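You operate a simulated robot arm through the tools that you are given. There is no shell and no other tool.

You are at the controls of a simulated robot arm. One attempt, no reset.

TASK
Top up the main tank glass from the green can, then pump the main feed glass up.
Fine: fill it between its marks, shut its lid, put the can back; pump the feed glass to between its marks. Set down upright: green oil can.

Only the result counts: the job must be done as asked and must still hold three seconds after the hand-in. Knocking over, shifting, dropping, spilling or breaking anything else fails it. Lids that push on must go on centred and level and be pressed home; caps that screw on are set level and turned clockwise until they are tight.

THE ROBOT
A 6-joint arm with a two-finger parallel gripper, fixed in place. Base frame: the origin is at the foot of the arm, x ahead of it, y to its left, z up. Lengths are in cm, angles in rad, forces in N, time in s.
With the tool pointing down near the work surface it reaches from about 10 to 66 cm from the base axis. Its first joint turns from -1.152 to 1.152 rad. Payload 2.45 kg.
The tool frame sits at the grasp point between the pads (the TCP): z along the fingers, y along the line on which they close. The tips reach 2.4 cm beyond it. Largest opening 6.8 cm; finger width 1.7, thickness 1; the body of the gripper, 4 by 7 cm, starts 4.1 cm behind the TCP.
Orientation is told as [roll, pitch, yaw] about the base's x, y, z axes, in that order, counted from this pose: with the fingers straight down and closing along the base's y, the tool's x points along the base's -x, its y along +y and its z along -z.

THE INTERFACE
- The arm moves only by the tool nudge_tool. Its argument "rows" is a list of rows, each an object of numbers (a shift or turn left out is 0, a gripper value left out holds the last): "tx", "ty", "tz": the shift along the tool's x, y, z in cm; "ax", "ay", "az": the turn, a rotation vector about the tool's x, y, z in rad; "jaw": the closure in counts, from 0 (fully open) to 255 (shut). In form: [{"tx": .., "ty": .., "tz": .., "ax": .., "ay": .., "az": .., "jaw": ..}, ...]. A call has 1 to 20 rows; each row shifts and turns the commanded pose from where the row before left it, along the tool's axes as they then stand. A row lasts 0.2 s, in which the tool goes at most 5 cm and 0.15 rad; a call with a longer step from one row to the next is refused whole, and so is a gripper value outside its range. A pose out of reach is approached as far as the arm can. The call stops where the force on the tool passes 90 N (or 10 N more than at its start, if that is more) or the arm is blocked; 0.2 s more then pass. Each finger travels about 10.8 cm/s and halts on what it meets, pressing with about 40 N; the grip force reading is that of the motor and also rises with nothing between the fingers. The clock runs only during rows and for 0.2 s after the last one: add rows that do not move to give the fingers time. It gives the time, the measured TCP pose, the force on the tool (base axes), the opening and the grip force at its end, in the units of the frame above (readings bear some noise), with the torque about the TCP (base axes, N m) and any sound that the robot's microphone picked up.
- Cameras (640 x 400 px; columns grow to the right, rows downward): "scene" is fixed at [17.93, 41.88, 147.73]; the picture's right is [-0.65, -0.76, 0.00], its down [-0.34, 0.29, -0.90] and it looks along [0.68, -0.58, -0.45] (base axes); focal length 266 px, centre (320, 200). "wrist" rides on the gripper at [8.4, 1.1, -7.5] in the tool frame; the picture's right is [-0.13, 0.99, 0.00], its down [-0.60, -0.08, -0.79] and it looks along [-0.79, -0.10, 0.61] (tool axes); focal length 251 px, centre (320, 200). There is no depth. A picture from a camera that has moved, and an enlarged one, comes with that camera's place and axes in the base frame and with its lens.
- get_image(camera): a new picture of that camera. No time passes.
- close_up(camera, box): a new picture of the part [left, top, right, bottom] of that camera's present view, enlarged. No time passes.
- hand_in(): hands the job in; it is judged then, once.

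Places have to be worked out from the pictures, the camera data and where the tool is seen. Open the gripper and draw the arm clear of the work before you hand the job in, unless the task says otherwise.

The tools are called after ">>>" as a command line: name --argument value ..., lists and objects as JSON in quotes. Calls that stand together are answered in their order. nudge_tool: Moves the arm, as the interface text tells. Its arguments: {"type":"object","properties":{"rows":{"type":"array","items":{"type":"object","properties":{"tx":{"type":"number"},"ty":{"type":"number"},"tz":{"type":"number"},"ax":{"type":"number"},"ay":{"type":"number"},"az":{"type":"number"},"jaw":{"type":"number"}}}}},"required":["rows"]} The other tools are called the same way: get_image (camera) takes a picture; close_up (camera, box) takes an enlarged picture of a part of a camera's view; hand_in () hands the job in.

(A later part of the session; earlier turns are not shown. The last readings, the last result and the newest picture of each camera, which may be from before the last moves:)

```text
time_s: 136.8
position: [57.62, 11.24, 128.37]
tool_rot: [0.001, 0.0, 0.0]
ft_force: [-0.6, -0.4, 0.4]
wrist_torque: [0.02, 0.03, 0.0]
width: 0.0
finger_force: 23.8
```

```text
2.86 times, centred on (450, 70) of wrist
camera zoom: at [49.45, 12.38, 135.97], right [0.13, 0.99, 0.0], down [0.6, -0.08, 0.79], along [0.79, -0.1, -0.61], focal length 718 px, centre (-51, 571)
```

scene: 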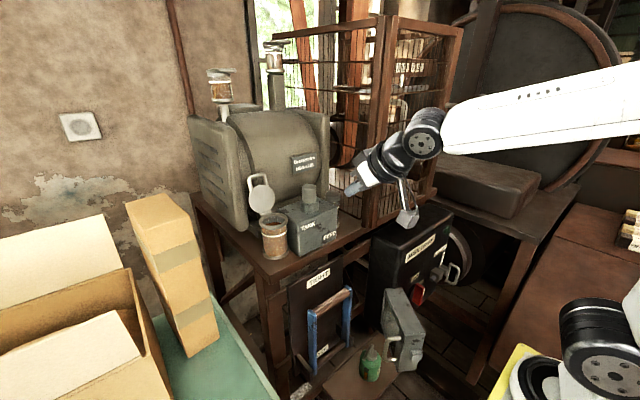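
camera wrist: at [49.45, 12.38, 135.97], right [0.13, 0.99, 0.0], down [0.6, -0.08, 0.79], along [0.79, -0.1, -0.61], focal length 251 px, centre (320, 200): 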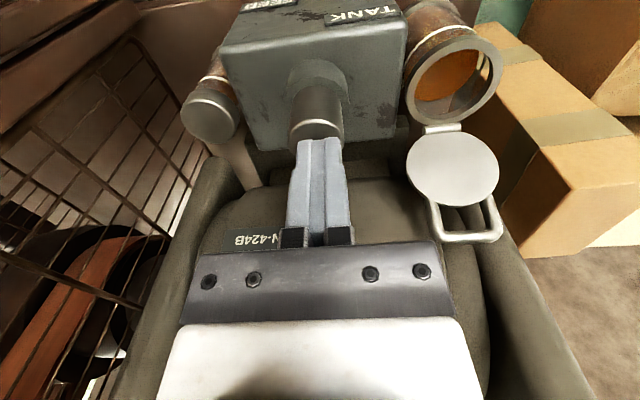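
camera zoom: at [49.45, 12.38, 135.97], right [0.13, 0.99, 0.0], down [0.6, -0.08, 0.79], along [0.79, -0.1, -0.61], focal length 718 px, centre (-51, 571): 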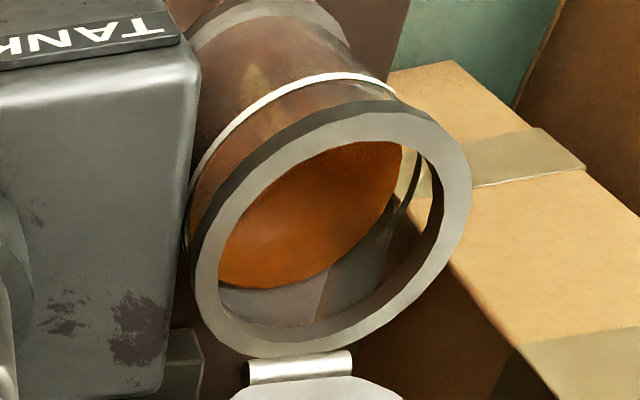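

The feed level now appears just under its band. I'll go back to the front viewpoint to read it accurately.

>>> nudge_tool --rows '[{"tz": -2.8}, {"tz": -2.8}, {"tx": 4.1, "ty": -2.45}, {"tx": 4.1, "ty": -2.45}, {"ay": -0.131}, {"ay": -0.131}, {"ay": -0.131}, {"ay": -0.131}, {"ay": -0.131}, {"ay": -0.13}, {"tx": 2.475, "tz": 2.475}, {"tx": 2.475, "tz": 2.475}, {}]'

>>> close_up --camera "wrist" --box '[240, 0, 340, 120]'

>>> close_up --camera "wrist" --box '[450, 0, 570, 100]'

```text
time_s: 139.6
position: [50.25, 6.52, 127.04]
tool_rot: [0.001, -0.785, 0.0]
ft_force: [-0.6, -0.7, 0.7]
wrist_torque: [0.01, 0.02, 0.01]
width: 0.0
finger_force: 24.0
out of reach, approached as far as the arm can: row 10
```

```text
3.33 times, centred on (290, 60) of wrist
camera zoom: at [39.06, 7.74, 126.34], right [0.09, 0.99, 0.09], down [-0.13, -0.08, 0.99], along [0.99, -0.1, 0.13], focal length 838 px, centre (420, 667)
```

zoom: 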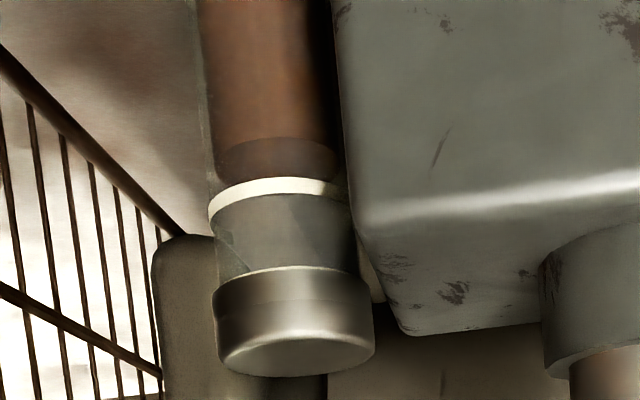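

```text
4.00 times, centred on (510, 50) of wrist
camera zoom: at [39.06, 7.74, 126.34], right [0.09, 0.99, 0.09], down [-0.13, -0.08, 0.99], along [0.99, -0.1, 0.13], focal length 1006 px, centre (-440, 800)
```

zoom: 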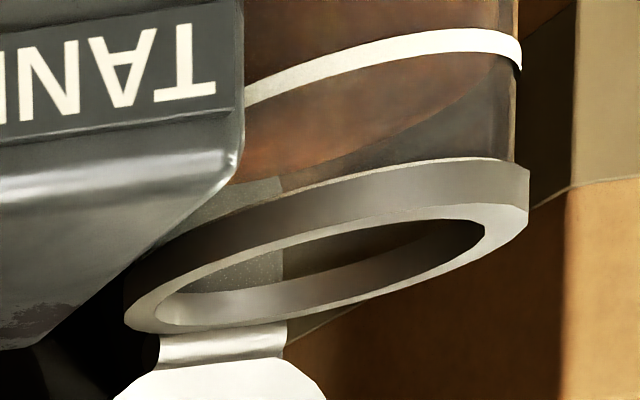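

Feed is now ~0.95 cm below its band's centre (one full stroke raised it ~1.4 cm), so I need about 0.7 of a stroke more. I'll test whether a partial stroke delivers proportionally: back above the knob.

>>> nudge_tool --rows '[{"tx": -2.475, "tz": -2.475}, {"tx": -2.475, "tz": -2.475}, {"ay": 0.131}, {"ay": 0.131}, {"ay": 0.131}, {"ay": 0.131}, {"ay": 0.131}, {"ay": 0.13}, {"tx": -3.725, "ty": 2.315}, {"tx": -3.725, "ty": 2.315}, {"tz": 2.6}, {"tz": 2.6}, {}]'

>>> close_up --camera "scene" --box '[264, 222, 302, 246]'

>>> close_up --camera "scene" --box '[270, 150, 360, 240]'

```text
time_s: 142.3
position: [57.71, 11.05, 128.93]
tool_rot: [0.0, -0.001, -0.001]
ft_force: [-0.2, -0.5, 0.7]
wrist_torque: [-0.01, 0.0, -0.01]
width: 0.0
finger_force: 23.4
```

```text
16.00 times, centred on (283, 234) of scene
camera zoom: at [17.93, 41.88, 147.73], right [-0.65, -0.76, 0.0], down [-0.34, 0.29, -0.9], along [0.68, -0.58, -0.45], focal length 4262 px, centre (912, -344)
```

zoom: 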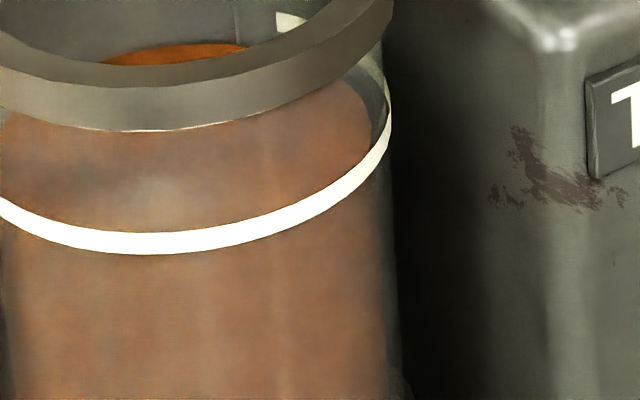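

```text
4.44 times, centred on (315, 195) of scene
camera zoom: at [17.93, 41.88, 147.73], right [-0.65, -0.76, 0.0], down [-0.34, 0.29, -0.9], along [0.68, -0.58, -0.45], focal length 1184 px, centre (342, 222)
```

zoom: 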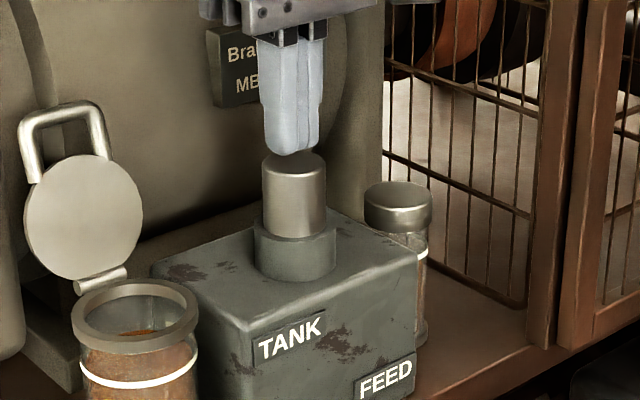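

Baseline noted. Pressing about 1.2 cm (no click), then looking while pressed.

>>> nudge_tool --rows '[{"tz": 0.7}, {"tz": 0.4}, {"tz": 0.35}, {"tz": 0.35}, {"tz": 0.33}, {}]'

>>> close_up --camera "scene" --box '[264, 222, 302, 246]'

>>> close_up --camera "wrist" --box '[170, 0, 290, 120]'

```text
time_s: 143.8
position: [57.66, 11.23, 126.76]
tool_rot: [0.001, -0.003, 0.001]
ft_force: [2.1, 1.9, 4.7]
wrist_torque: [0.06, 0.0, 0.0]
width: 0.0
finger_force: 23.8
```

```text
16.00 times, centred on (283, 234) of scene
camera zoom: at [17.93, 41.89, 147.73], right [-0.65, -0.76, 0.0], down [-0.34, 0.29, -0.9], along [0.68, -0.58, -0.45], focal length 4262 px, centre (912, -344)
```

zoom: 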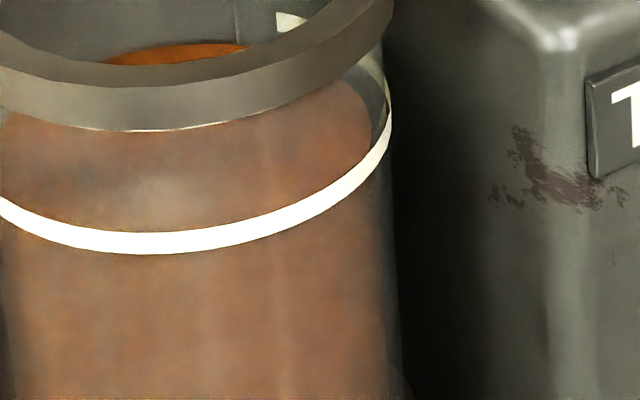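

```text
3.33 times, centred on (230, 60) of wrist
camera zoom: at [49.41, 12.29, 134.25], right [0.13, 0.99, 0.0], down [0.6, -0.08, 0.79], along [0.79, -0.1, -0.61], focal length 838 px, centre (620, 667)
```

zoom: 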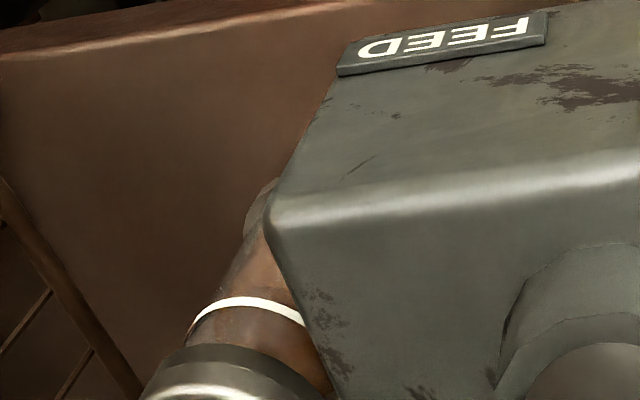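

No delivery from a partial press so far. Going deeper in small steps to see whether delivery is gradual or comes with the click.

>>> nudge_tool --rows '[{"tz": 0.15}, {"tz": 0.15}, {}]'

>>> close_up --camera "scene" --box '[264, 222, 302, 246]'

```text
time_s: 144.6
position: [57.63, 11.07, 126.41]
tool_rot: [-0.002, -0.001, 0.001]
ft_force: [0.0, 2.7, 4.6]
wrist_torque: [0.05, 0.02, -0.01]
width: 0.02
finger_force: 23.5
heard: click
```

```text
16.00 times, centred on (283, 234) of scene
camera zoom: at [17.92, 41.89, 147.73], right [-0.65, -0.76, 0.0], down [-0.34, 0.29, -0.9], along [0.68, -0.58, -0.45], focal length 4262 px, centre (912, -344)
```

zoom: 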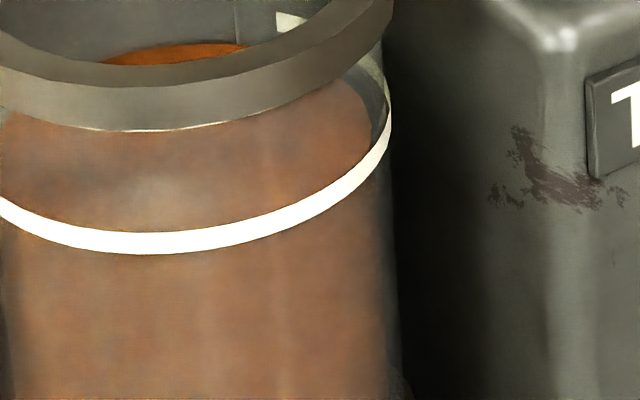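

A click but no visible transfer yet. Holding still briefly to see if oil moves with time.

>>> nudge_tool --rows '[{}, {}]'

>>> close_up --camera "scene" --box '[264, 222, 302, 246]'

>>> close_up --camera "wrist" --box '[170, 0, 290, 120]'

```text
time_s: 145.2
position: [57.67, 11.17, 126.45]
tool_rot: [0.001, -0.002, -0.001]
ft_force: [-0.5, 2.2, 4.7]
wrist_torque: [0.05, 0.01, 0.01]
width: 0.0
finger_force: 23.7
```

```text
16.00 times, centred on (283, 234) of scene
camera zoom: at [17.92, 41.89, 147.73], right [-0.65, -0.76, 0.0], down [-0.34, 0.29, -0.9], along [0.68, -0.58, -0.45], focal length 4262 px, centre (912, -344)
```

zoom: 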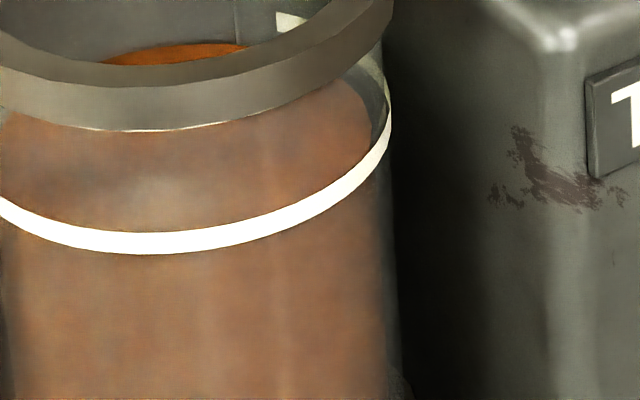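

```text
3.33 times, centred on (230, 60) of wrist
camera zoom: at [49.41, 12.28, 133.94], right [0.13, 0.99, 0.0], down [0.6, -0.08, 0.79], along [0.79, -0.1, -0.61], focal length 838 px, centre (620, 667)
```

zoom: 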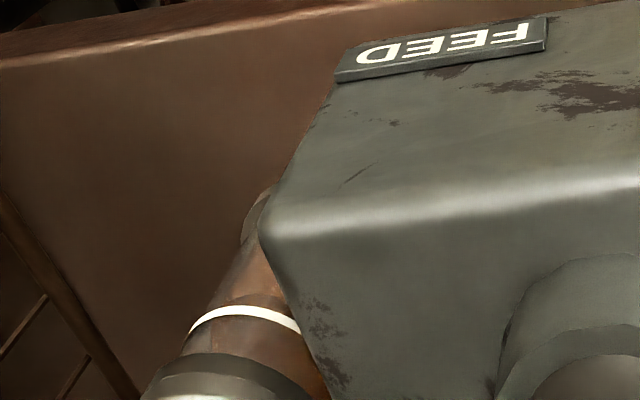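

Zooming on the feed glass in this view for its surface edge.

>>> close_up --camera "wrist" --box '[205, 70, 265, 120]'

>>> close_up --camera "scene" --box '[334, 198, 350, 230]'

```text
8.00 times, centred on (235, 95) of wrist
camera zoom: at [49.41, 12.28, 133.94], right [0.13, 0.99, 0.0], down [0.6, -0.08, 0.79], along [0.79, -0.1, -0.61], focal length 2012 px, centre (1000, 1040)
```

zoom: 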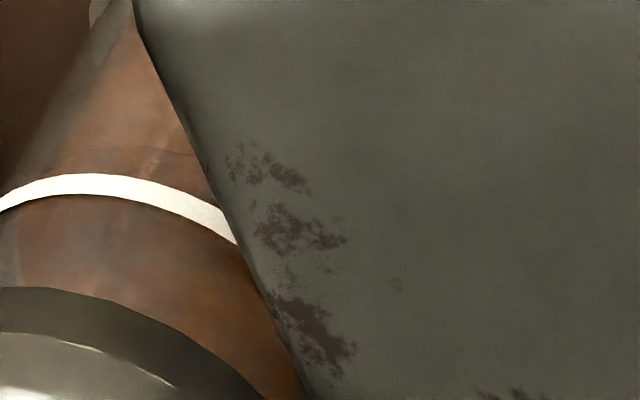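

```text
12.50 times, centred on (342, 214) of scene
camera zoom: at [17.92, 41.89, 147.73], right [-0.65, -0.76, 0.0], down [-0.34, 0.29, -0.9], along [0.68, -0.58, -0.45], focal length 3330 px, centre (45, 25)
```

zoom: 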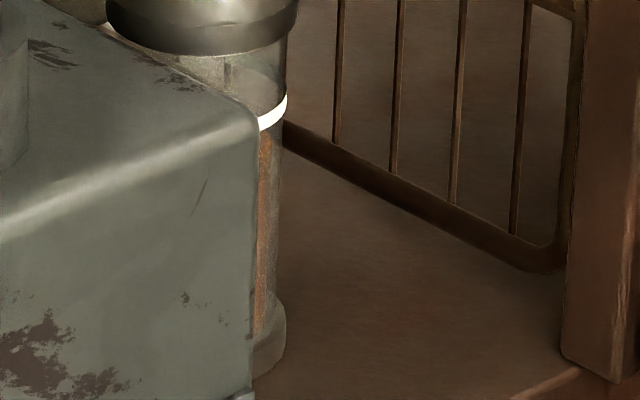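

No tank change up to ~1.5 cm. Continuing deeper in small steps while watching the tank.

>>> nudge_tool --rows '[{"tz": 0.12}, {"tz": 0.12}, {}]'

>>> close_up --camera "scene" --box '[264, 222, 302, 246]'

>>> close_up --camera "wrist" --box '[205, 70, 265, 120]'

```text
time_s: 145.9
position: [57.73, 11.08, 126.21]
tool_rot: [-0.001, -0.002, 0.0]
ft_force: [0.6, 2.0, 5.5]
wrist_torque: [0.03, 0.0, 0.0]
width: 0.03
finger_force: 23.8
```

```text
16.00 times, centred on (283, 234) of scene
camera zoom: at [17.93, 41.89, 147.73], right [-0.65, -0.76, 0.0], down [-0.34, 0.29, -0.9], along [0.68, -0.58, -0.45], focal length 4262 px, centre (912, -344)
```

zoom: 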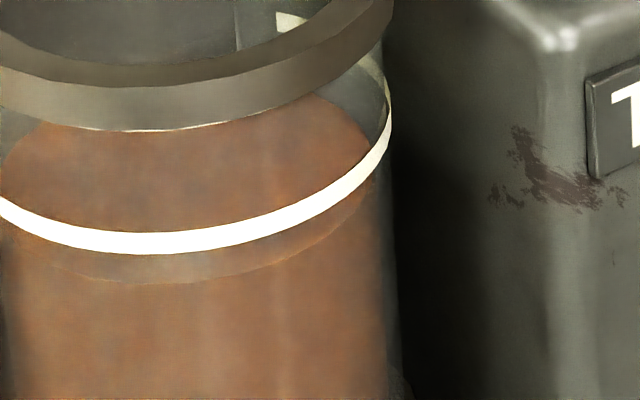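

```text
8.00 times, centred on (235, 95) of wrist
camera zoom: at [49.41, 12.28, 133.71], right [0.13, 0.99, 0.0], down [0.6, -0.08, 0.79], along [0.79, -0.1, -0.61], focal length 2012 px, centre (1000, 1040)
```

zoom: 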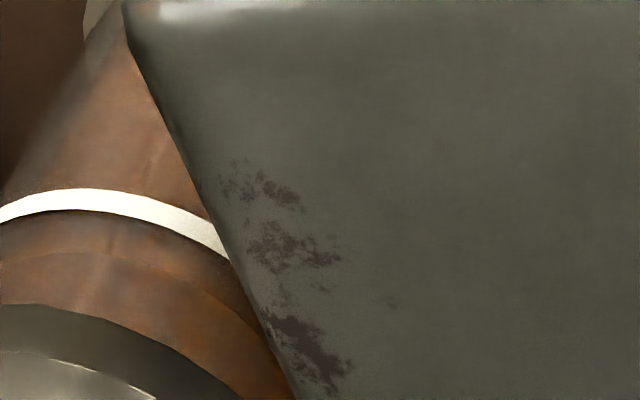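

The stroke is a fixed quantum: the feed now stands ~0.5 cm above its white ring (between ring and cap), while the tank fell to ~0.8 cm below its ring. So the tank needs another ~1 cm. I release the plunger and go for the can again along the proven route.

>>> nudge_tool --rows '[{"tz": -2.5}, {"tz": -2.5}, {"tz": -2.8}, {"tx": 4.2, "ty": 0.3}, {"tx": 4.2, "ty": 0.3}, {"tx": 4.2, "ty": 0.3}, {"tx": 4.0, "tz": 2}, {"tx": 4.0, "tz": 2}, {"tx": 2.0, "tz": 3}, {"tz": 4}, {"tz": 4}, {"tz": 4}, {"tz": 4}, {"tz": 4}, {"tz": 4}, {}]'

>>> close_up --camera "scene" --box '[240, 160, 380, 270]'

```text
time_s: 149.3
position: [35.57, 12.18, 102.97]
tool_rot: [0.001, -0.003, 0.0]
ft_force: [0.5, 0.7, -0.4]
wrist_torque: [0.01, 0.03, 0.03]
width: 0.01
finger_force: 23.4
out of reach, approached as far as the arm can: row 9
```

```text
3.64 times, centred on (310, 215) of scene
camera zoom: at [17.93, 41.88, 147.73], right [-0.65, -0.76, 0.0], down [-0.34, 0.29, -0.9], along [0.68, -0.58, -0.45], focal length 969 px, centre (356, 146)
```

zoom: 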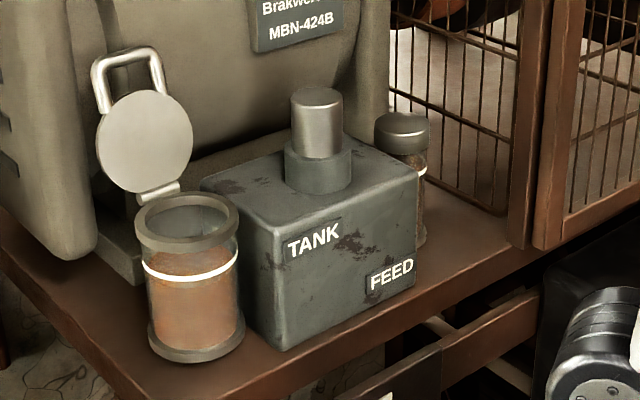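

Route again: turn to heading 30°, swing over the cover at z≈103, and descend on the -y side.

>>> nudge_tool --rows '[{"az": -0.1308}, {"az": -0.1308}, {"az": -0.1308}, {"az": -0.1308}, {"tx": 1.85, "ty": -4.47}, {"tx": 1.85, "ty": -4.47}, {"tx": 1.667, "ty": -2.887}, {"tx": 1.667, "ty": -2.887}, {"tx": 1.667, "ty": -2.887}, {"tx": 2.96, "ty": -1.63}, {"tx": 2.96, "ty": -1.63}, {"tx": 2.96, "ty": -1.63}, {}]'

>>> nudge_tool --rows '[{"tz": 4, "jaw": 0}, {"tz": 4}, {"tz": 4}, {"tz": 4}, {"tz": 4}, {"tz": 4}, {"tz": 4}, {"tz": 2.7}, {}]'

>>> get_image --camera "wrist"

```text
time_s: 152.2
position: [31.37, -16.02, 102.99]
tool_rot: [0.0, 0.0, 0.522]
ft_force: [-0.6, -0.4, 0.5]
wrist_torque: [0.01, 0.03, 0.02]
width: 0.0
finger_force: 23.5
```

```text
time_s: 154.2
position: [31.57, -15.92, 72.28]
tool_rot: [-0.002, 0.0, 0.522]
ft_force: [-0.1, 0.1, 1.1]
wrist_torque: [-0.01, 0.01, 0.0]
width: 6.77
finger_force: 0.0
```

```text
taken
camera wrist: at [23.9, -19.26, 79.71], right [-0.38, 0.92, 0.0], down [0.56, 0.23, 0.79], along [0.73, 0.3, -0.61], focal length 251 px, centre (320, 200)
```

wrist: 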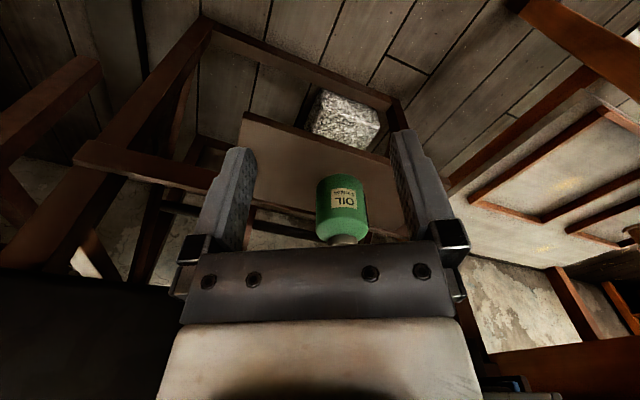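

Same situation as the first time. Swinging the tool tip forward under the cover to the pre-grasp pose.

>>> nudge_tool --rows '[{"tx": -1.933, "tz": 1.45, "ay": -0.126}, {"tx": -1.734, "tz": 1.409, "ay": -0.126}, {"tx": -1.547, "tz": 1.328, "ay": -0.126}, {"tx": -1.363, "tz": 1.241, "ay": -0.126}, {"tx": -1.201, "tz": 1.119, "ay": -0.126}, {"tx": -1.049, "tz": 0.987, "ay": -0.126}, {"tx": -0.915, "tz": 0.834, "ay": -0.126}, {"tx": -0.798, "tz": 0.67, "ay": -0.126}, {"tx": -0.71, "tz": 0.487, "ay": -0.126}, {}]'

>>> close_up --camera "wrist" --box '[200, 40, 460, 240]'

```text
time_s: 156.3
position: [43.21, -9.31, 68.21]
tool_rot: [-0.002, -1.137, 0.525]
ft_force: [-0.1, -0.1, -0.6]
wrist_torque: [0.02, -0.01, -0.01]
width: 6.8
finger_force: 0.1
```

```text
2.00 times, centred on (330, 140) of wrist
camera zoom: at [33.81, -13.49, 63.65], right [-0.45, 0.89, 0.12], down [-0.36, -0.3, 0.88], along [0.82, 0.35, 0.46], focal length 503 px, centre (300, 320)
```

zoom: 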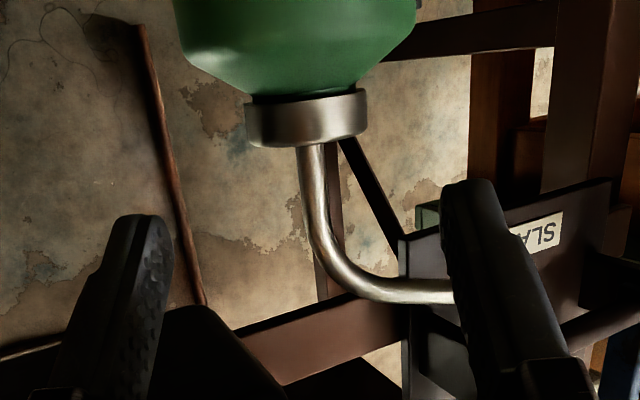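

Aligned as before. Advancing to the cap.

>>> nudge_tool --rows '[{"tx": -0.38, "ty": 0.15, "tz": 1.1}, {"tz": 1.6}, {"tz": 1.6}, {"tz": 1.6}, {}]'

>>> close_up --camera "wrist" --box '[200, 40, 460, 240]'

```text
time_s: 157.6
position: [47.86, -6.53, 65.88]
tool_rot: [-0.001, -1.134, 0.524]
ft_force: [0.1, -0.4, -0.6]
wrist_torque: [0.0, 0.02, -0.01]
width: 6.79
finger_force: 0.0
```

```text
2.00 times, centred on (330, 140) of wrist
camera zoom: at [38.55, -10.64, 61.45], right [-0.45, 0.89, 0.12], down [-0.36, -0.3, 0.88], along [0.82, 0.35, 0.46], focal length 503 px, centre (300, 320)
```

zoom: 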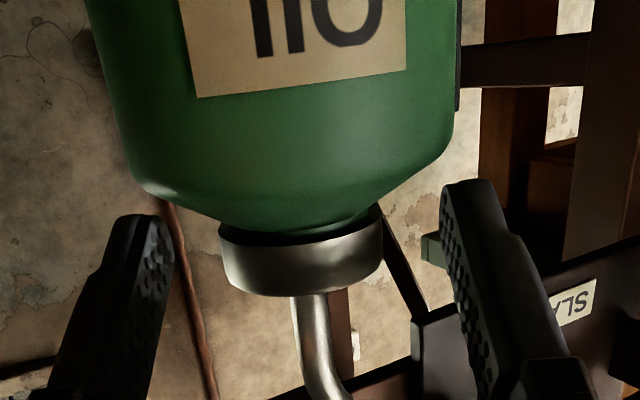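

Tiny raise, then closing on the cap and lifting 0.5 cm.

>>> nudge_tool --rows '[{"tx": -0.14, "tz": -0.06}, {"jaw": 255}, {}, {}, {}, {"tx": -0.25, "tz": -0.117}, {"tx": -0.2, "tz": -0.094}, {}]'

>>> get_image --camera "wrist"

```text
time_s: 159.3
position: [47.84, -6.5, 66.51]
tool_rot: [-0.002, -1.133, 0.524]
ft_force: [0.2, 0.2, -3.5]
wrist_torque: [-0.01, 0.03, -0.05]
width: 3.12
finger_force: 39.8
```

```text
taken
camera wrist: at [38.49, -10.63, 62.09], right [-0.45, 0.89, 0.12], down [-0.36, -0.3, 0.88], along [0.82, 0.35, 0.45], focal length 251 px, centre (320, 200)
```

wrist: 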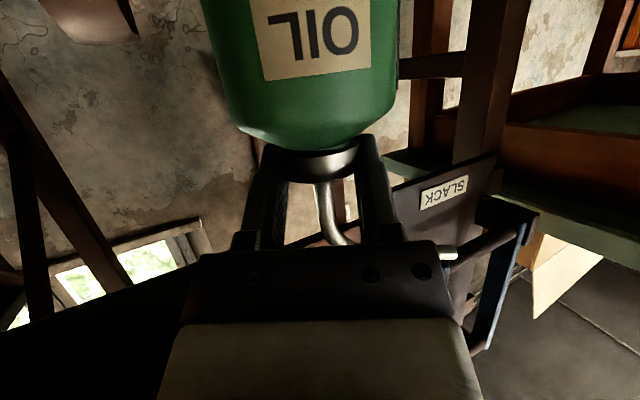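

Holding well. Retreating, turning to heading 70° and moving to the column.

>>> nudge_tool --rows '[{"tx": 0.42, "tz": -0.91}, {"tx": 0.55, "tz": -1.178}, {"tx": 0.55, "tz": -1.178}, {"tx": 0.55, "tz": -1.178}, {"tx": 0.55, "tz": -1.178}, {"tx": 0.55, "tz": -1.178}, {"tx": 0.55, "tz": -1.178}, {"tx": 0.55, "tz": -1.178}, {}]'

>>> nudge_tool --rows '[{"ax": -0.1264, "az": -0.0593}, {"ax": -0.1264, "az": -0.0593}, {"ax": -0.1264, "az": -0.0593}, {"ax": -0.1264, "az": -0.0593}, {"ax": -0.1264, "az": -0.0593}, {"tx": 0.555, "ty": 1.12, "tz": -1.189}, {"tx": 0.555, "ty": 1.12, "tz": -1.189}, {}]'

>>> get_image --camera "scene"

```text
time_s: 161.3
position: [39.11, -11.54, 66.62]
tool_rot: [-0.002, -1.135, 0.524]
ft_force: [0.5, -0.5, -3.9]
wrist_torque: [-0.05, 0.04, 0.01]
width: 3.11
finger_force: 40.5
```

```text
time_s: 163.2
position: [36.16, -13.16, 66.67]
tool_rot: [-0.005, -1.132, 1.223]
ft_force: [0.9, 0.0, -2.5]
wrist_torque: [0.0, 0.0, 0.01]
width: 3.12
finger_force: 39.6
```

```text
taken
```

scene: 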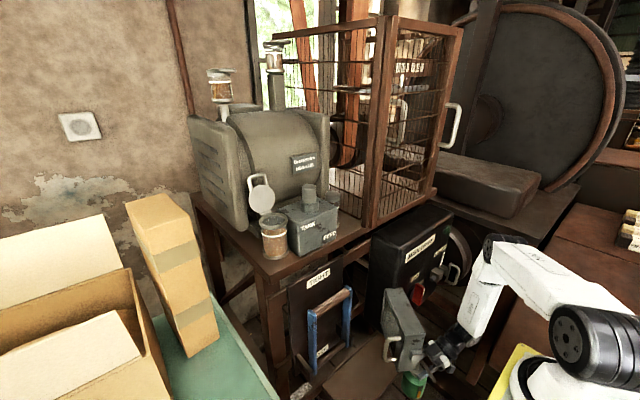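

Ascending the column as before.

>>> nudge_tool --rows '[{"tx": -3.984, "tz": -1.868}, {"tx": -3.984, "tz": -1.868}, {"tx": -3.984, "tz": -1.868}, {"tx": -3.984, "tz": -1.868}, {"tx": -3.984, "tz": -1.868}, {"tx": -3.984, "tz": -1.868}, {"tx": -3.984, "tz": -1.868}, {"tx": -3.984, "tz": -1.868}, {"tx": -3.984, "tz": -1.868}, {"tx": -3.984, "tz": -1.868}, {"tx": -3.984, "tz": -1.868}, {"tx": -3.984, "tz": -1.868}, {"tx": -3.984, "tz": -1.868}, {"tx": -3.984, "tz": -1.868}, {"tx": -3.984, "tz": -1.868}, {}]'

>>> get_image --camera "scene"

```text
time_s: 166.6
position: [36.1, -13.35, 132.55]
tool_rot: [-0.003, -1.134, 1.223]
ft_force: [-0.7, 0.4, -3.5]
wrist_torque: [-0.07, 0.01, 0.0]
width: 3.12
finger_force: 40.1
```

```text
taken
```

scene: 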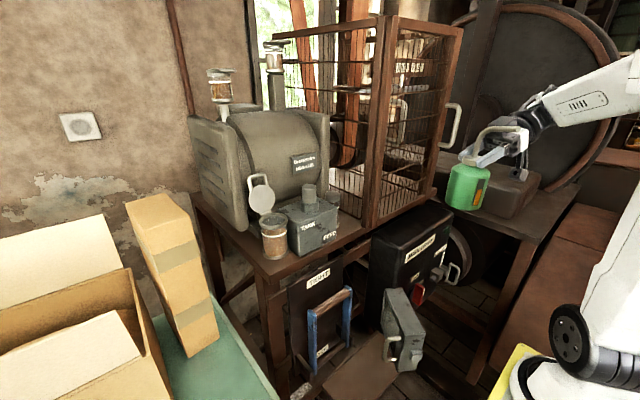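

Crossing over to the tank side as before.

>>> nudge_tool --rows '[{"tx": -3.036, "ty": -0.471, "tz": 3.526}, {"tx": -3.036, "ty": -0.471, "tz": 3.526}, {"tx": -3.036, "ty": -0.471, "tz": 3.526}, {"tx": -3.036, "ty": -0.471, "tz": 3.526}, {"tx": -2.212, "ty": -0.411, "tz": 2.759}, {"tx": -2.212, "ty": -0.411, "tz": 2.759}, {"tx": -2.212, "ty": -0.411, "tz": 2.759}, {}]'

>>> get_image --camera "scene"

```text
time_s: 168.3
position: [48.48, 12.15, 139.93]
tool_rot: [-0.004, -1.133, 1.226]
ft_force: [0.1, 0.1, -4.2]
wrist_torque: [-0.03, 0.03, -0.01]
width: 3.13
finger_force: 40.0
```

```text
taken
```

scene: 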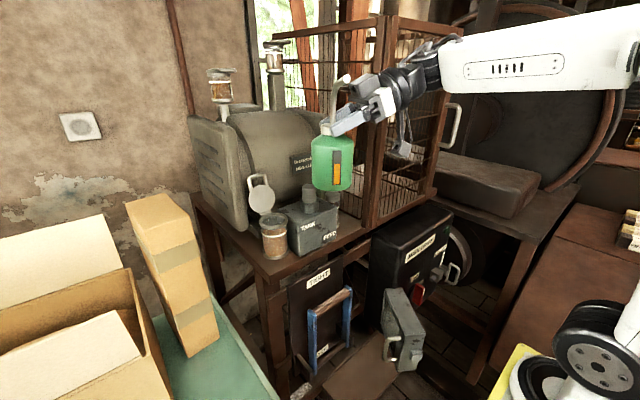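

Turning to 45°, tipping up, and crossing the radial direction as before.

>>> nudge_tool --rows '[{"tx": -0.548, "ty": -1.171, "tz": 0.463, "ax": 0.134, "az": 0.0628}, {"tx": -0.619, "ty": -1.062, "tz": 0.613, "ax": 0.134, "az": 0.0628}, {"tx": -0.682, "ty": -0.929, "tz": 0.747, "ax": 0.134, "az": 0.0628}, {"ay": -0.1375, "tx": -0.4}, {"ay": -0.1375, "tx": -0.4}, {"ay": -0.1375}, {"ay": -0.1375}, {"ay": -0.1}, {}]'

>>> nudge_tool --rows '[{"ax": 0.1369, "az": -0.0295}, {"ax": 0.1369, "az": -0.0295}, {"ax": 0.1369, "az": -0.0295}, {"ax": 0.1369, "az": -0.0295}, {}]'

>>> get_image --camera "scene"

```text
time_s: 170.3
position: [52.65, 13.23, 141.7]
tool_rot: [-3.131, -1.358, -2.376]
ft_force: [0.0, -0.1, -3.2]
wrist_torque: [-0.15, 0.14, -0.02]
width: 3.13
finger_force: 39.9
```

```text
time_s: 171.6
position: [52.69, 13.13, 141.73]
tool_rot: [-3.137, -1.358, -2.93]
ft_force: [0.6, 0.1, -3.7]
wrist_torque: [-0.07, 0.15, 0.01]
width: 3.13
finger_force: 39.7
```

```text
taken
```

scene: 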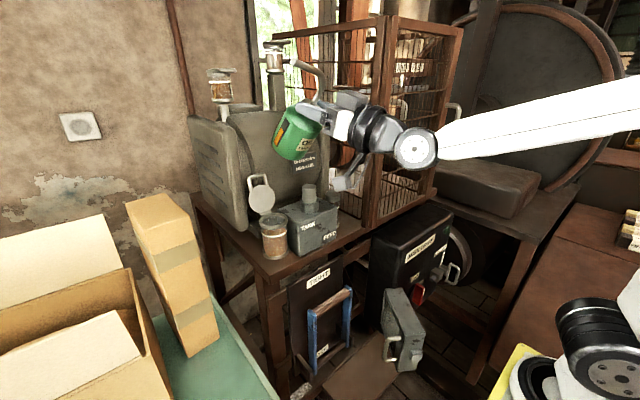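

Continuing to heading -33.5° and levelling the can.

>>> nudge_tool --rows '[{"ax": 0.1369, "az": -0.0295}, {"ax": 0.1369, "az": -0.0295}, {"ax": 0.1369, "az": -0.0295}, {"ax": 0.1369, "az": -0.0295}, {"ax": 0.1369, "az": -0.0295}, {"ax": 0.0939, "az": -0.0202}, {"ay": 0.13}, {"ay": 0.13}, {"ay": 0.13}, {"ay": 0.13}, {"ay": 0.13}, {}]'

>>> get_image --camera "wrist"

>>> close_up --camera "scene" --box '[220, 40, 440, 260]'

```text
time_s: 174.2
position: [52.71, 13.02, 141.82]
tool_rot: [0.001, -1.132, -0.581]
ft_force: [0.1, -0.5, -2.4]
wrist_torque: [0.07, 0.04, 0.03]
width: 3.12
finger_force: 40.4
```

```text
taken
camera wrist: at [44.79, 19.65, 137.27], right [0.59, 0.8, 0.12], down [-0.43, 0.19, 0.88], along [0.68, -0.57, 0.45], focal length 251 px, centre (320, 200)
```

wrist: 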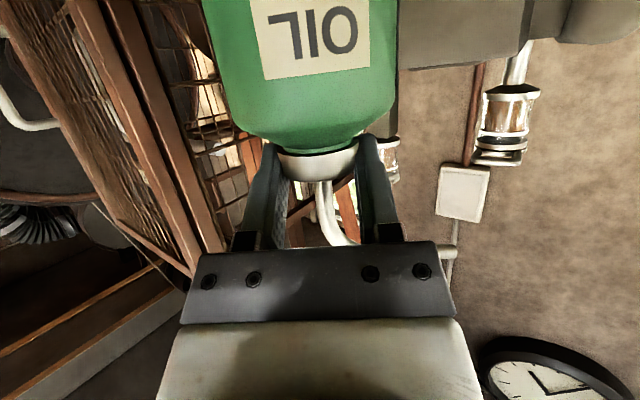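

```text
1.82 times, centred on (330, 150) of scene
camera zoom: at [17.94, 41.88, 147.73], right [-0.65, -0.76, 0.0], down [-0.34, 0.29, -0.9], along [0.68, -0.58, -0.45], focal length 484 px, centre (302, 291)
```

zoom: 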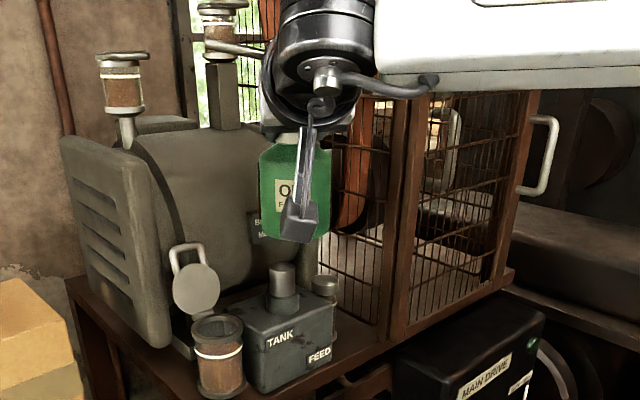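

Pose matches the first pour. Same 30° tilt about the tip, then lowering.

>>> nudge_tool --rows '[{"tx": 1.658, "ty": -0.405, "tz": 0.361, "ax": 0.0545, "ay": 0.021, "az": -0.1161}, {"tx": 1.582, "ty": -0.064, "tz": 0.387, "ax": 0.0545, "ay": 0.021, "az": -0.1161}, {"tx": 1.466, "ty": 0.266, "tz": 0.392, "ax": 0.0545, "ay": 0.021, "az": -0.1161}, {"tx": 1.313, "ty": 0.58, "tz": 0.377, "ax": 0.0545, "ay": 0.021, "az": -0.1161}, {"tx": 1.56, "ty": 1.017, "tz": 0.916}, {"tx": 1.56, "ty": 1.017, "tz": 0.916}, {"tx": 1.56, "ty": 1.017, "tz": 0.916}, {"tx": 1.56, "ty": 1.017, "tz": 0.916}, {}]'

>>> close_up --camera "scene" --box '[220, 100, 400, 270]'

>>> get_image --camera "wrist"

```text
time_s: 176.2
position: [51.33, 13.17, 127.18]
tool_rot: [-0.838, -0.854, 0.143]
ft_force: [0.2, 0.5, -2.6]
wrist_torque: [0.08, -0.02, 0.03]
width: 3.11
finger_force: 40.2
```

```text
2.35 times, centred on (310, 185) of scene
camera zoom: at [17.94, 41.88, 147.73], right [-0.65, -0.76, 0.0], down [-0.34, 0.29, -0.9], along [0.68, -0.58, -0.45], focal length 627 px, centre (344, 235)
```

zoom: 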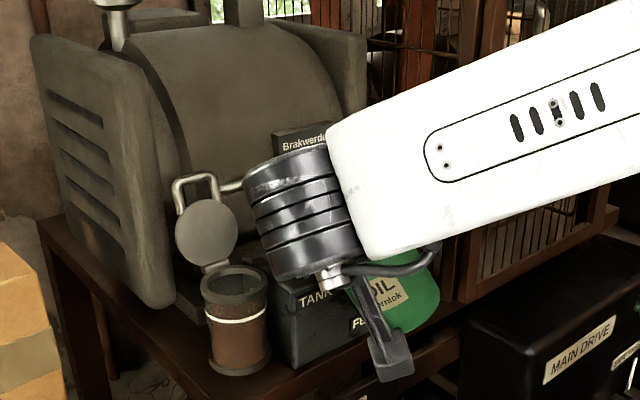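

```text
taken
camera wrist: at [41.88, 18.23, 123.55], right [0.54, 0.75, -0.39], down [-0.12, 0.53, 0.84], along [0.83, -0.41, 0.38], focal length 251 px, centre (320, 200)
```

wrist: 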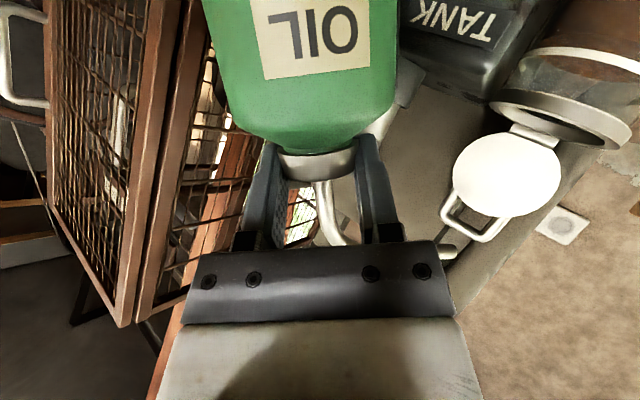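

Identical geometry. Tilting on to ~53° with the tip at the mouth.

>>> nudge_tool --rows '[{"tx": 0.95, "ty": 0.235, "tz": 0.512, "ax": 0.0419, "ay": 0.0162, "az": -0.0893}, {"tx": 0.855, "ty": 0.412, "tz": 0.5, "ax": 0.0419, "ay": 0.0162, "az": -0.0893}, {"tx": 0.745, "ty": 0.582, "tz": 0.48, "ax": 0.0419, "ay": 0.0162, "az": -0.0893}]'

>>> close_up --camera "wrist" --box '[400, 60, 640, 300]'

>>> close_up --camera "scene" --box '[255, 215, 305, 265]'

```text
time_s: 176.9
position: [50.77, 12.57, 124.0]
tool_rot: [-1.072, -0.606, 0.296]
ft_force: [-0.5, -0.5, -4.3]
wrist_torque: [0.19, -0.05, 0.0]
width: 3.11
finger_force: 40.0
```

```text
1.67 times, centred on (520, 180) of wrist
camera zoom: at [40.79, 16.98, 121.4], right [0.44, 0.63, -0.64], down [0.04, 0.7, 0.71], along [0.9, -0.34, 0.28], focal length 419 px, centre (-13, 233)
```

zoom: 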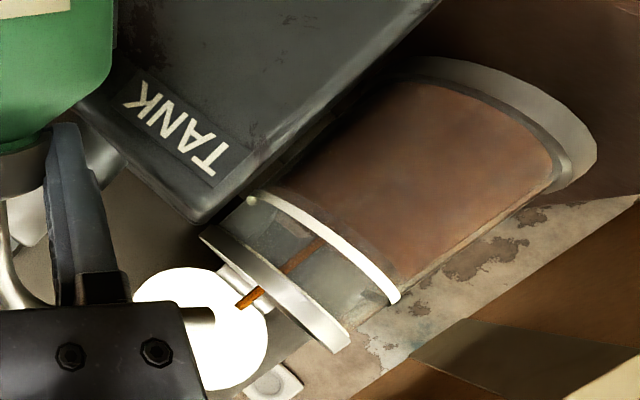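

```text
8.00 times, centred on (280, 240) of scene
camera zoom: at [17.94, 41.88, 147.73], right [-0.65, -0.76, 0.0], down [-0.34, 0.29, -0.9], along [0.68, -0.58, -0.45], focal length 2131 px, centre (640, -120)
```

zoom: 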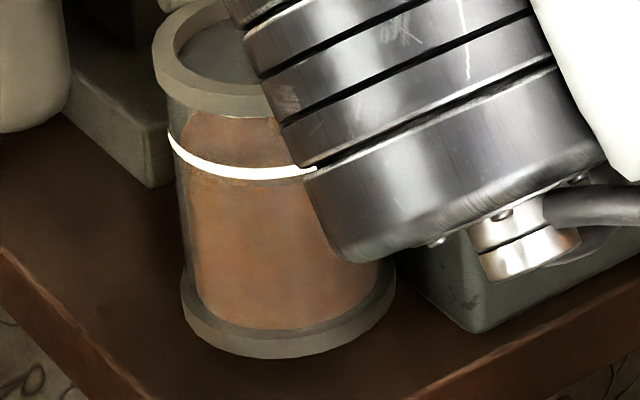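

Flow has begun at this tilt. Reading the level.

>>> close_up --camera "scene" --box '[264, 222, 302, 246]'

>>> nudge_tool --rows '[{}]'

>>> close_up --camera "scene" --box '[264, 222, 302, 246]'

```text
16.00 times, centred on (283, 234) of scene
camera zoom: at [17.94, 41.88, 147.73], right [-0.65, -0.76, 0.0], down [-0.34, 0.29, -0.9], along [0.68, -0.58, -0.45], focal length 4262 px, centre (912, -344)
```

zoom: 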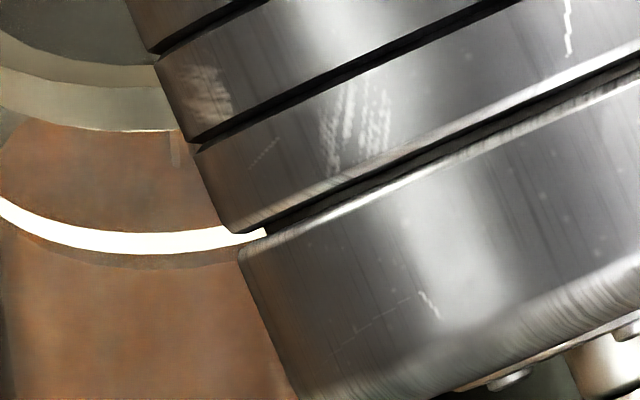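

```text
time_s: 177.3
position: [50.9, 12.61, 123.95]
tool_rot: [-1.069, -0.605, 0.297]
ft_force: [-0.1, -0.2, -3.1]
wrist_torque: [0.14, -0.06, -0.02]
width: 3.13
finger_force: 39.8
```

```text
16.00 times, centred on (283, 234) of scene
camera zoom: at [17.94, 41.88, 147.73], right [-0.65, -0.76, 0.0], down [-0.34, 0.29, -0.9], along [0.68, -0.58, -0.45], focal length 4262 px, centre (912, -344)
```

zoom: 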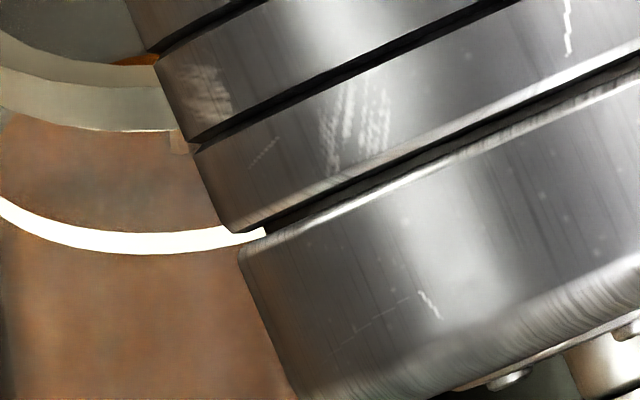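

Rising ~0.5 cm/s. Holding 0.4 s more, then re-checking.

>>> nudge_tool --rows '[{}, {}]'

>>> close_up --camera "scene" --box '[264, 222, 302, 246]'

>>> close_up --camera "wrist" --box '[480, 120, 580, 210]'

```text
time_s: 177.9
position: [50.63, 12.53, 124.06]
tool_rot: [-1.071, -0.606, 0.297]
ft_force: [-0.9, -0.8, -3.5]
wrist_torque: [0.14, -0.1, 0.03]
width: 3.14
finger_force: 39.9
```

```text
16.00 times, centred on (283, 234) of scene
camera zoom: at [17.94, 41.88, 147.73], right [-0.65, -0.76, 0.0], down [-0.34, 0.29, -0.9], along [0.68, -0.58, -0.45], focal length 4262 px, centre (912, -344)
```

zoom: 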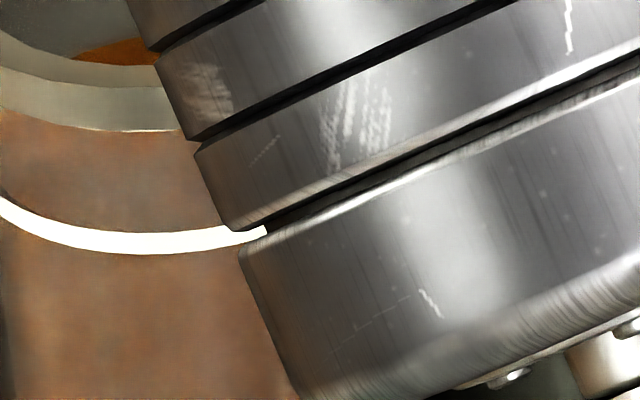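

```text
4.44 times, centred on (530, 165) of wrist
camera zoom: at [40.81, 16.99, 121.4], right [0.44, 0.63, -0.64], down [0.04, 0.7, 0.71], along [0.9, -0.34, 0.28], focal length 1118 px, centre (-613, 356)
```

zoom: 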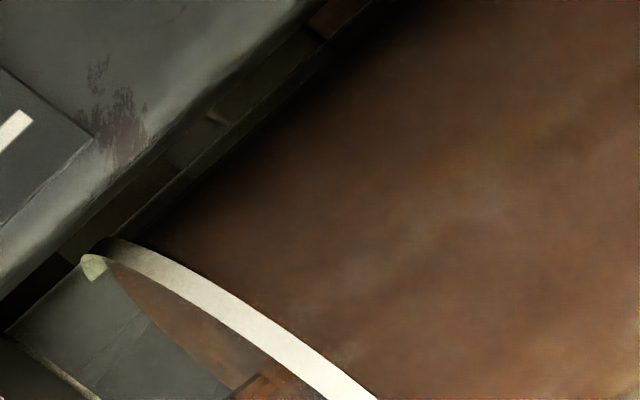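

Level is about mid-band. Holding 0.4 s more and then tilting back in the same call.

>>> nudge_tool --rows '[{}, {}, {"tx": 0.606, "ty": 0.644, "tz": 0.401, "ax": -0.0419, "ay": -0.0162, "az": 0.0893}, {"tx": 0.606, "ty": 0.644, "tz": 0.401, "ax": -0.0419, "ay": -0.0162, "az": 0.0893}, {}]'

>>> close_up --camera "scene" --box '[264, 222, 302, 246]'

>>> close_up --camera "wrist" --box '[420, 60, 640, 260]'

```text
time_s: 179.2
position: [50.68, 12.51, 121.94]
tool_rot: [-0.926, -0.775, 0.205]
ft_force: [-0.2, -0.1, -3.6]
wrist_torque: [0.13, -0.06, -0.02]
width: 3.12
finger_force: 39.9
```

```text
16.00 times, centred on (283, 234) of scene
camera zoom: at [17.94, 41.88, 147.73], right [-0.65, -0.76, 0.0], down [-0.34, 0.29, -0.9], along [0.68, -0.58, -0.45], focal length 4262 px, centre (912, -344)
```

zoom: 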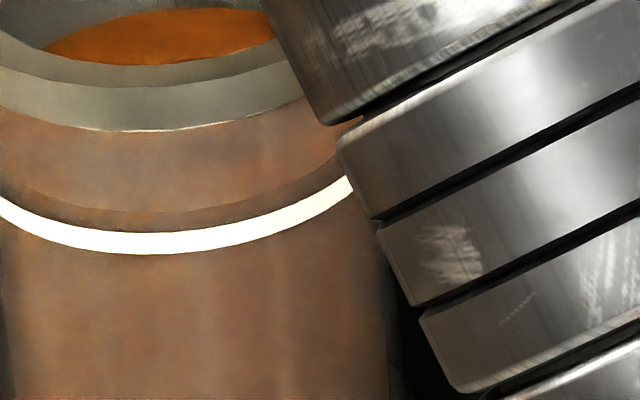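

```text
2.00 times, centred on (530, 160) of wrist
camera zoom: at [41.15, 17.35, 118.79], right [0.51, 0.71, -0.48], down [-0.07, 0.59, 0.81], along [0.86, -0.38, 0.35], focal length 503 px, centre (-100, 280)
```

zoom: 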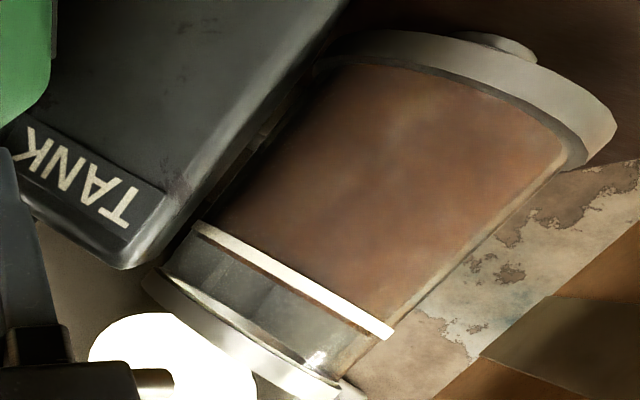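

Level is now slightly above the band's top edge, flow stopped. Checking closely whether a second mark sits just under the collar.

>>> close_up --camera "scene" --box '[266, 226, 282, 240]'

>>> close_up --camera "wrist" --box '[480, 160, 580, 250]'

>>> close_up --camera "scene" --box '[210, 74, 232, 92]'

>>> close_up --camera "scene" --box '[262, 40, 288, 76]'

```text
16.00 times, centred on (274, 233) of scene
camera zoom: at [17.94, 41.88, 147.73], right [-0.65, -0.76, 0.0], down [-0.34, 0.29, -0.9], along [0.68, -0.58, -0.45], focal length 4262 px, centre (1056, -328)
```

zoom: 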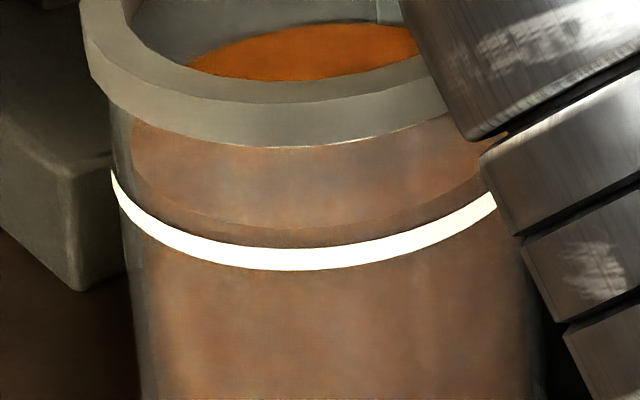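

```text
4.44 times, centred on (530, 205) of wrist
camera zoom: at [41.15, 17.35, 118.79], right [0.51, 0.71, -0.48], down [-0.07, 0.59, 0.81], along [0.86, -0.38, 0.35], focal length 1118 px, centre (-613, 178)
```

zoom: 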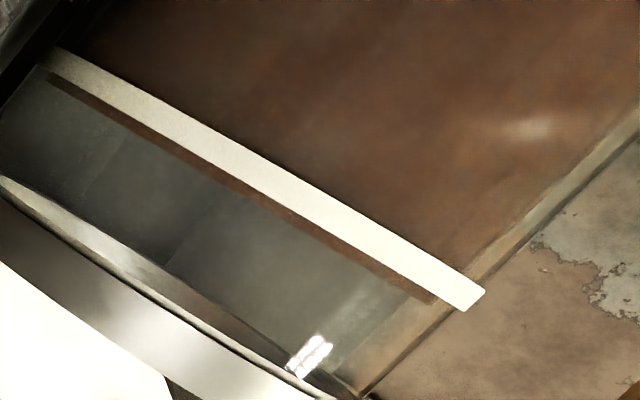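

```text
16.00 times, centred on (221, 83) of scene
camera zoom: at [17.94, 41.88, 147.73], right [-0.65, -0.76, 0.0], down [-0.34, 0.29, -0.9], along [0.68, -0.58, -0.45], focal length 4262 px, centre (1904, 2072)
```

zoom: 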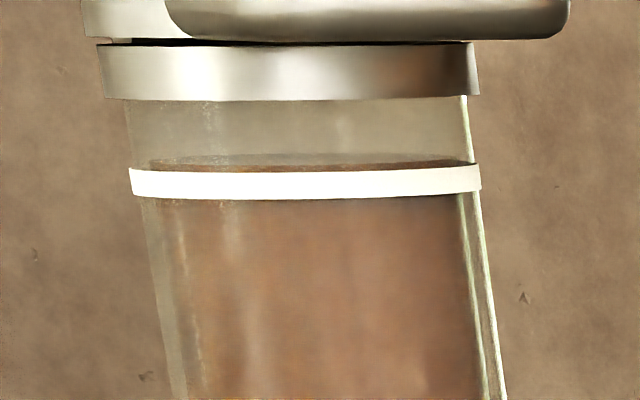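

```text
11.11 times, centred on (275, 58) of scene
camera zoom: at [17.94, 41.88, 147.73], right [-0.65, -0.76, 0.0], down [-0.34, 0.29, -0.9], along [0.68, -0.58, -0.45], focal length 2960 px, centre (820, 1778)
```

zoom: 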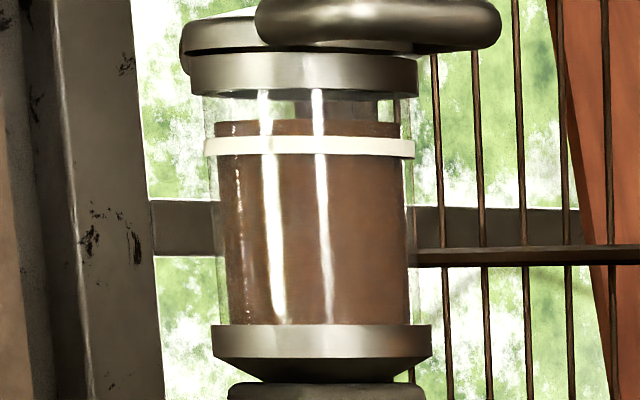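

The two reference glasses on the motor have their oil from mid-ring up to a ring-width above it; the tank (+0.28 cm) and feed (+0.47 cm) are now in that same range. Returning the can: raise and un-tilt.

>>> nudge_tool --rows '[{"tx": -2.09, "ty": -1.72, "tz": -1.292}, {"tx": -2.09, "ty": -1.72, "tz": -1.292}, {"tx": -0.788, "ty": -0.503, "tz": -0.461, "ax": -0.0419, "ay": -0.0162, "az": 0.0893}, {"tx": -2.2545, "ty": -1.471, "tz": -1.324}, {"tx": -2.2545, "ty": -1.471, "tz": -1.324}, {"tx": -1.229, "ty": -0.749, "tz": -0.367, "ax": -0.0545, "ay": -0.021, "az": 0.1161}, {"tx": -1.416, "ty": -0.455, "tz": -0.402, "ax": -0.0545, "ay": -0.021, "az": 0.1161}, {"tx": -1.569, "ty": -0.141, "tz": -0.417, "ax": -0.0545, "ay": -0.021, "az": 0.1161}, {"tx": -1.685, "ty": 0.189, "tz": -0.4115, "ax": -0.0545, "ay": -0.021, "az": 0.1161}, {}]'

>>> close_up --camera "scene" --box '[264, 222, 302, 246]'

>>> close_up --camera "scene" --box '[220, 40, 440, 260]'

```text
time_s: 181.3
position: [52.39, 12.55, 141.37]
tool_rot: [0.008, -1.135, -0.588]
ft_force: [-0.4, 0.1, -3.3]
wrist_torque: [0.02, 0.08, -0.02]
width: 3.11
finger_force: 39.8
```

```text
16.00 times, centred on (283, 234) of scene
camera zoom: at [17.94, 41.88, 147.73], right [-0.65, -0.76, 0.0], down [-0.34, 0.29, -0.9], along [0.68, -0.58, -0.45], focal length 4262 px, centre (912, -344)
```

zoom: 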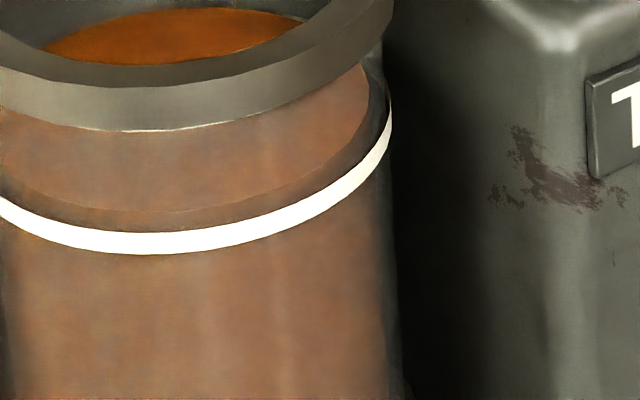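

```text
1.82 times, centred on (330, 150) of scene
camera zoom: at [17.94, 41.88, 147.73], right [-0.65, -0.76, 0.0], down [-0.34, 0.29, -0.9], along [0.68, -0.58, -0.45], focal length 484 px, centre (302, 291)
```

zoom: 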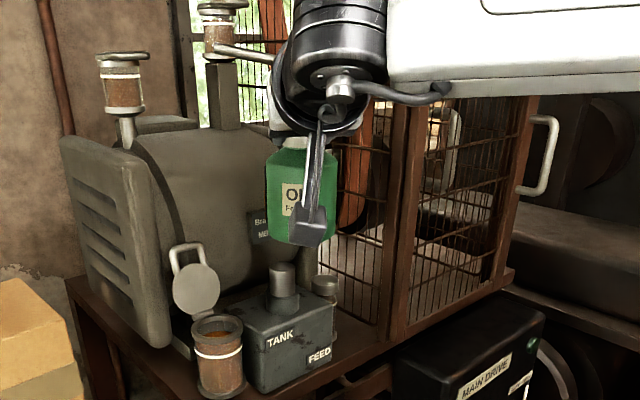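

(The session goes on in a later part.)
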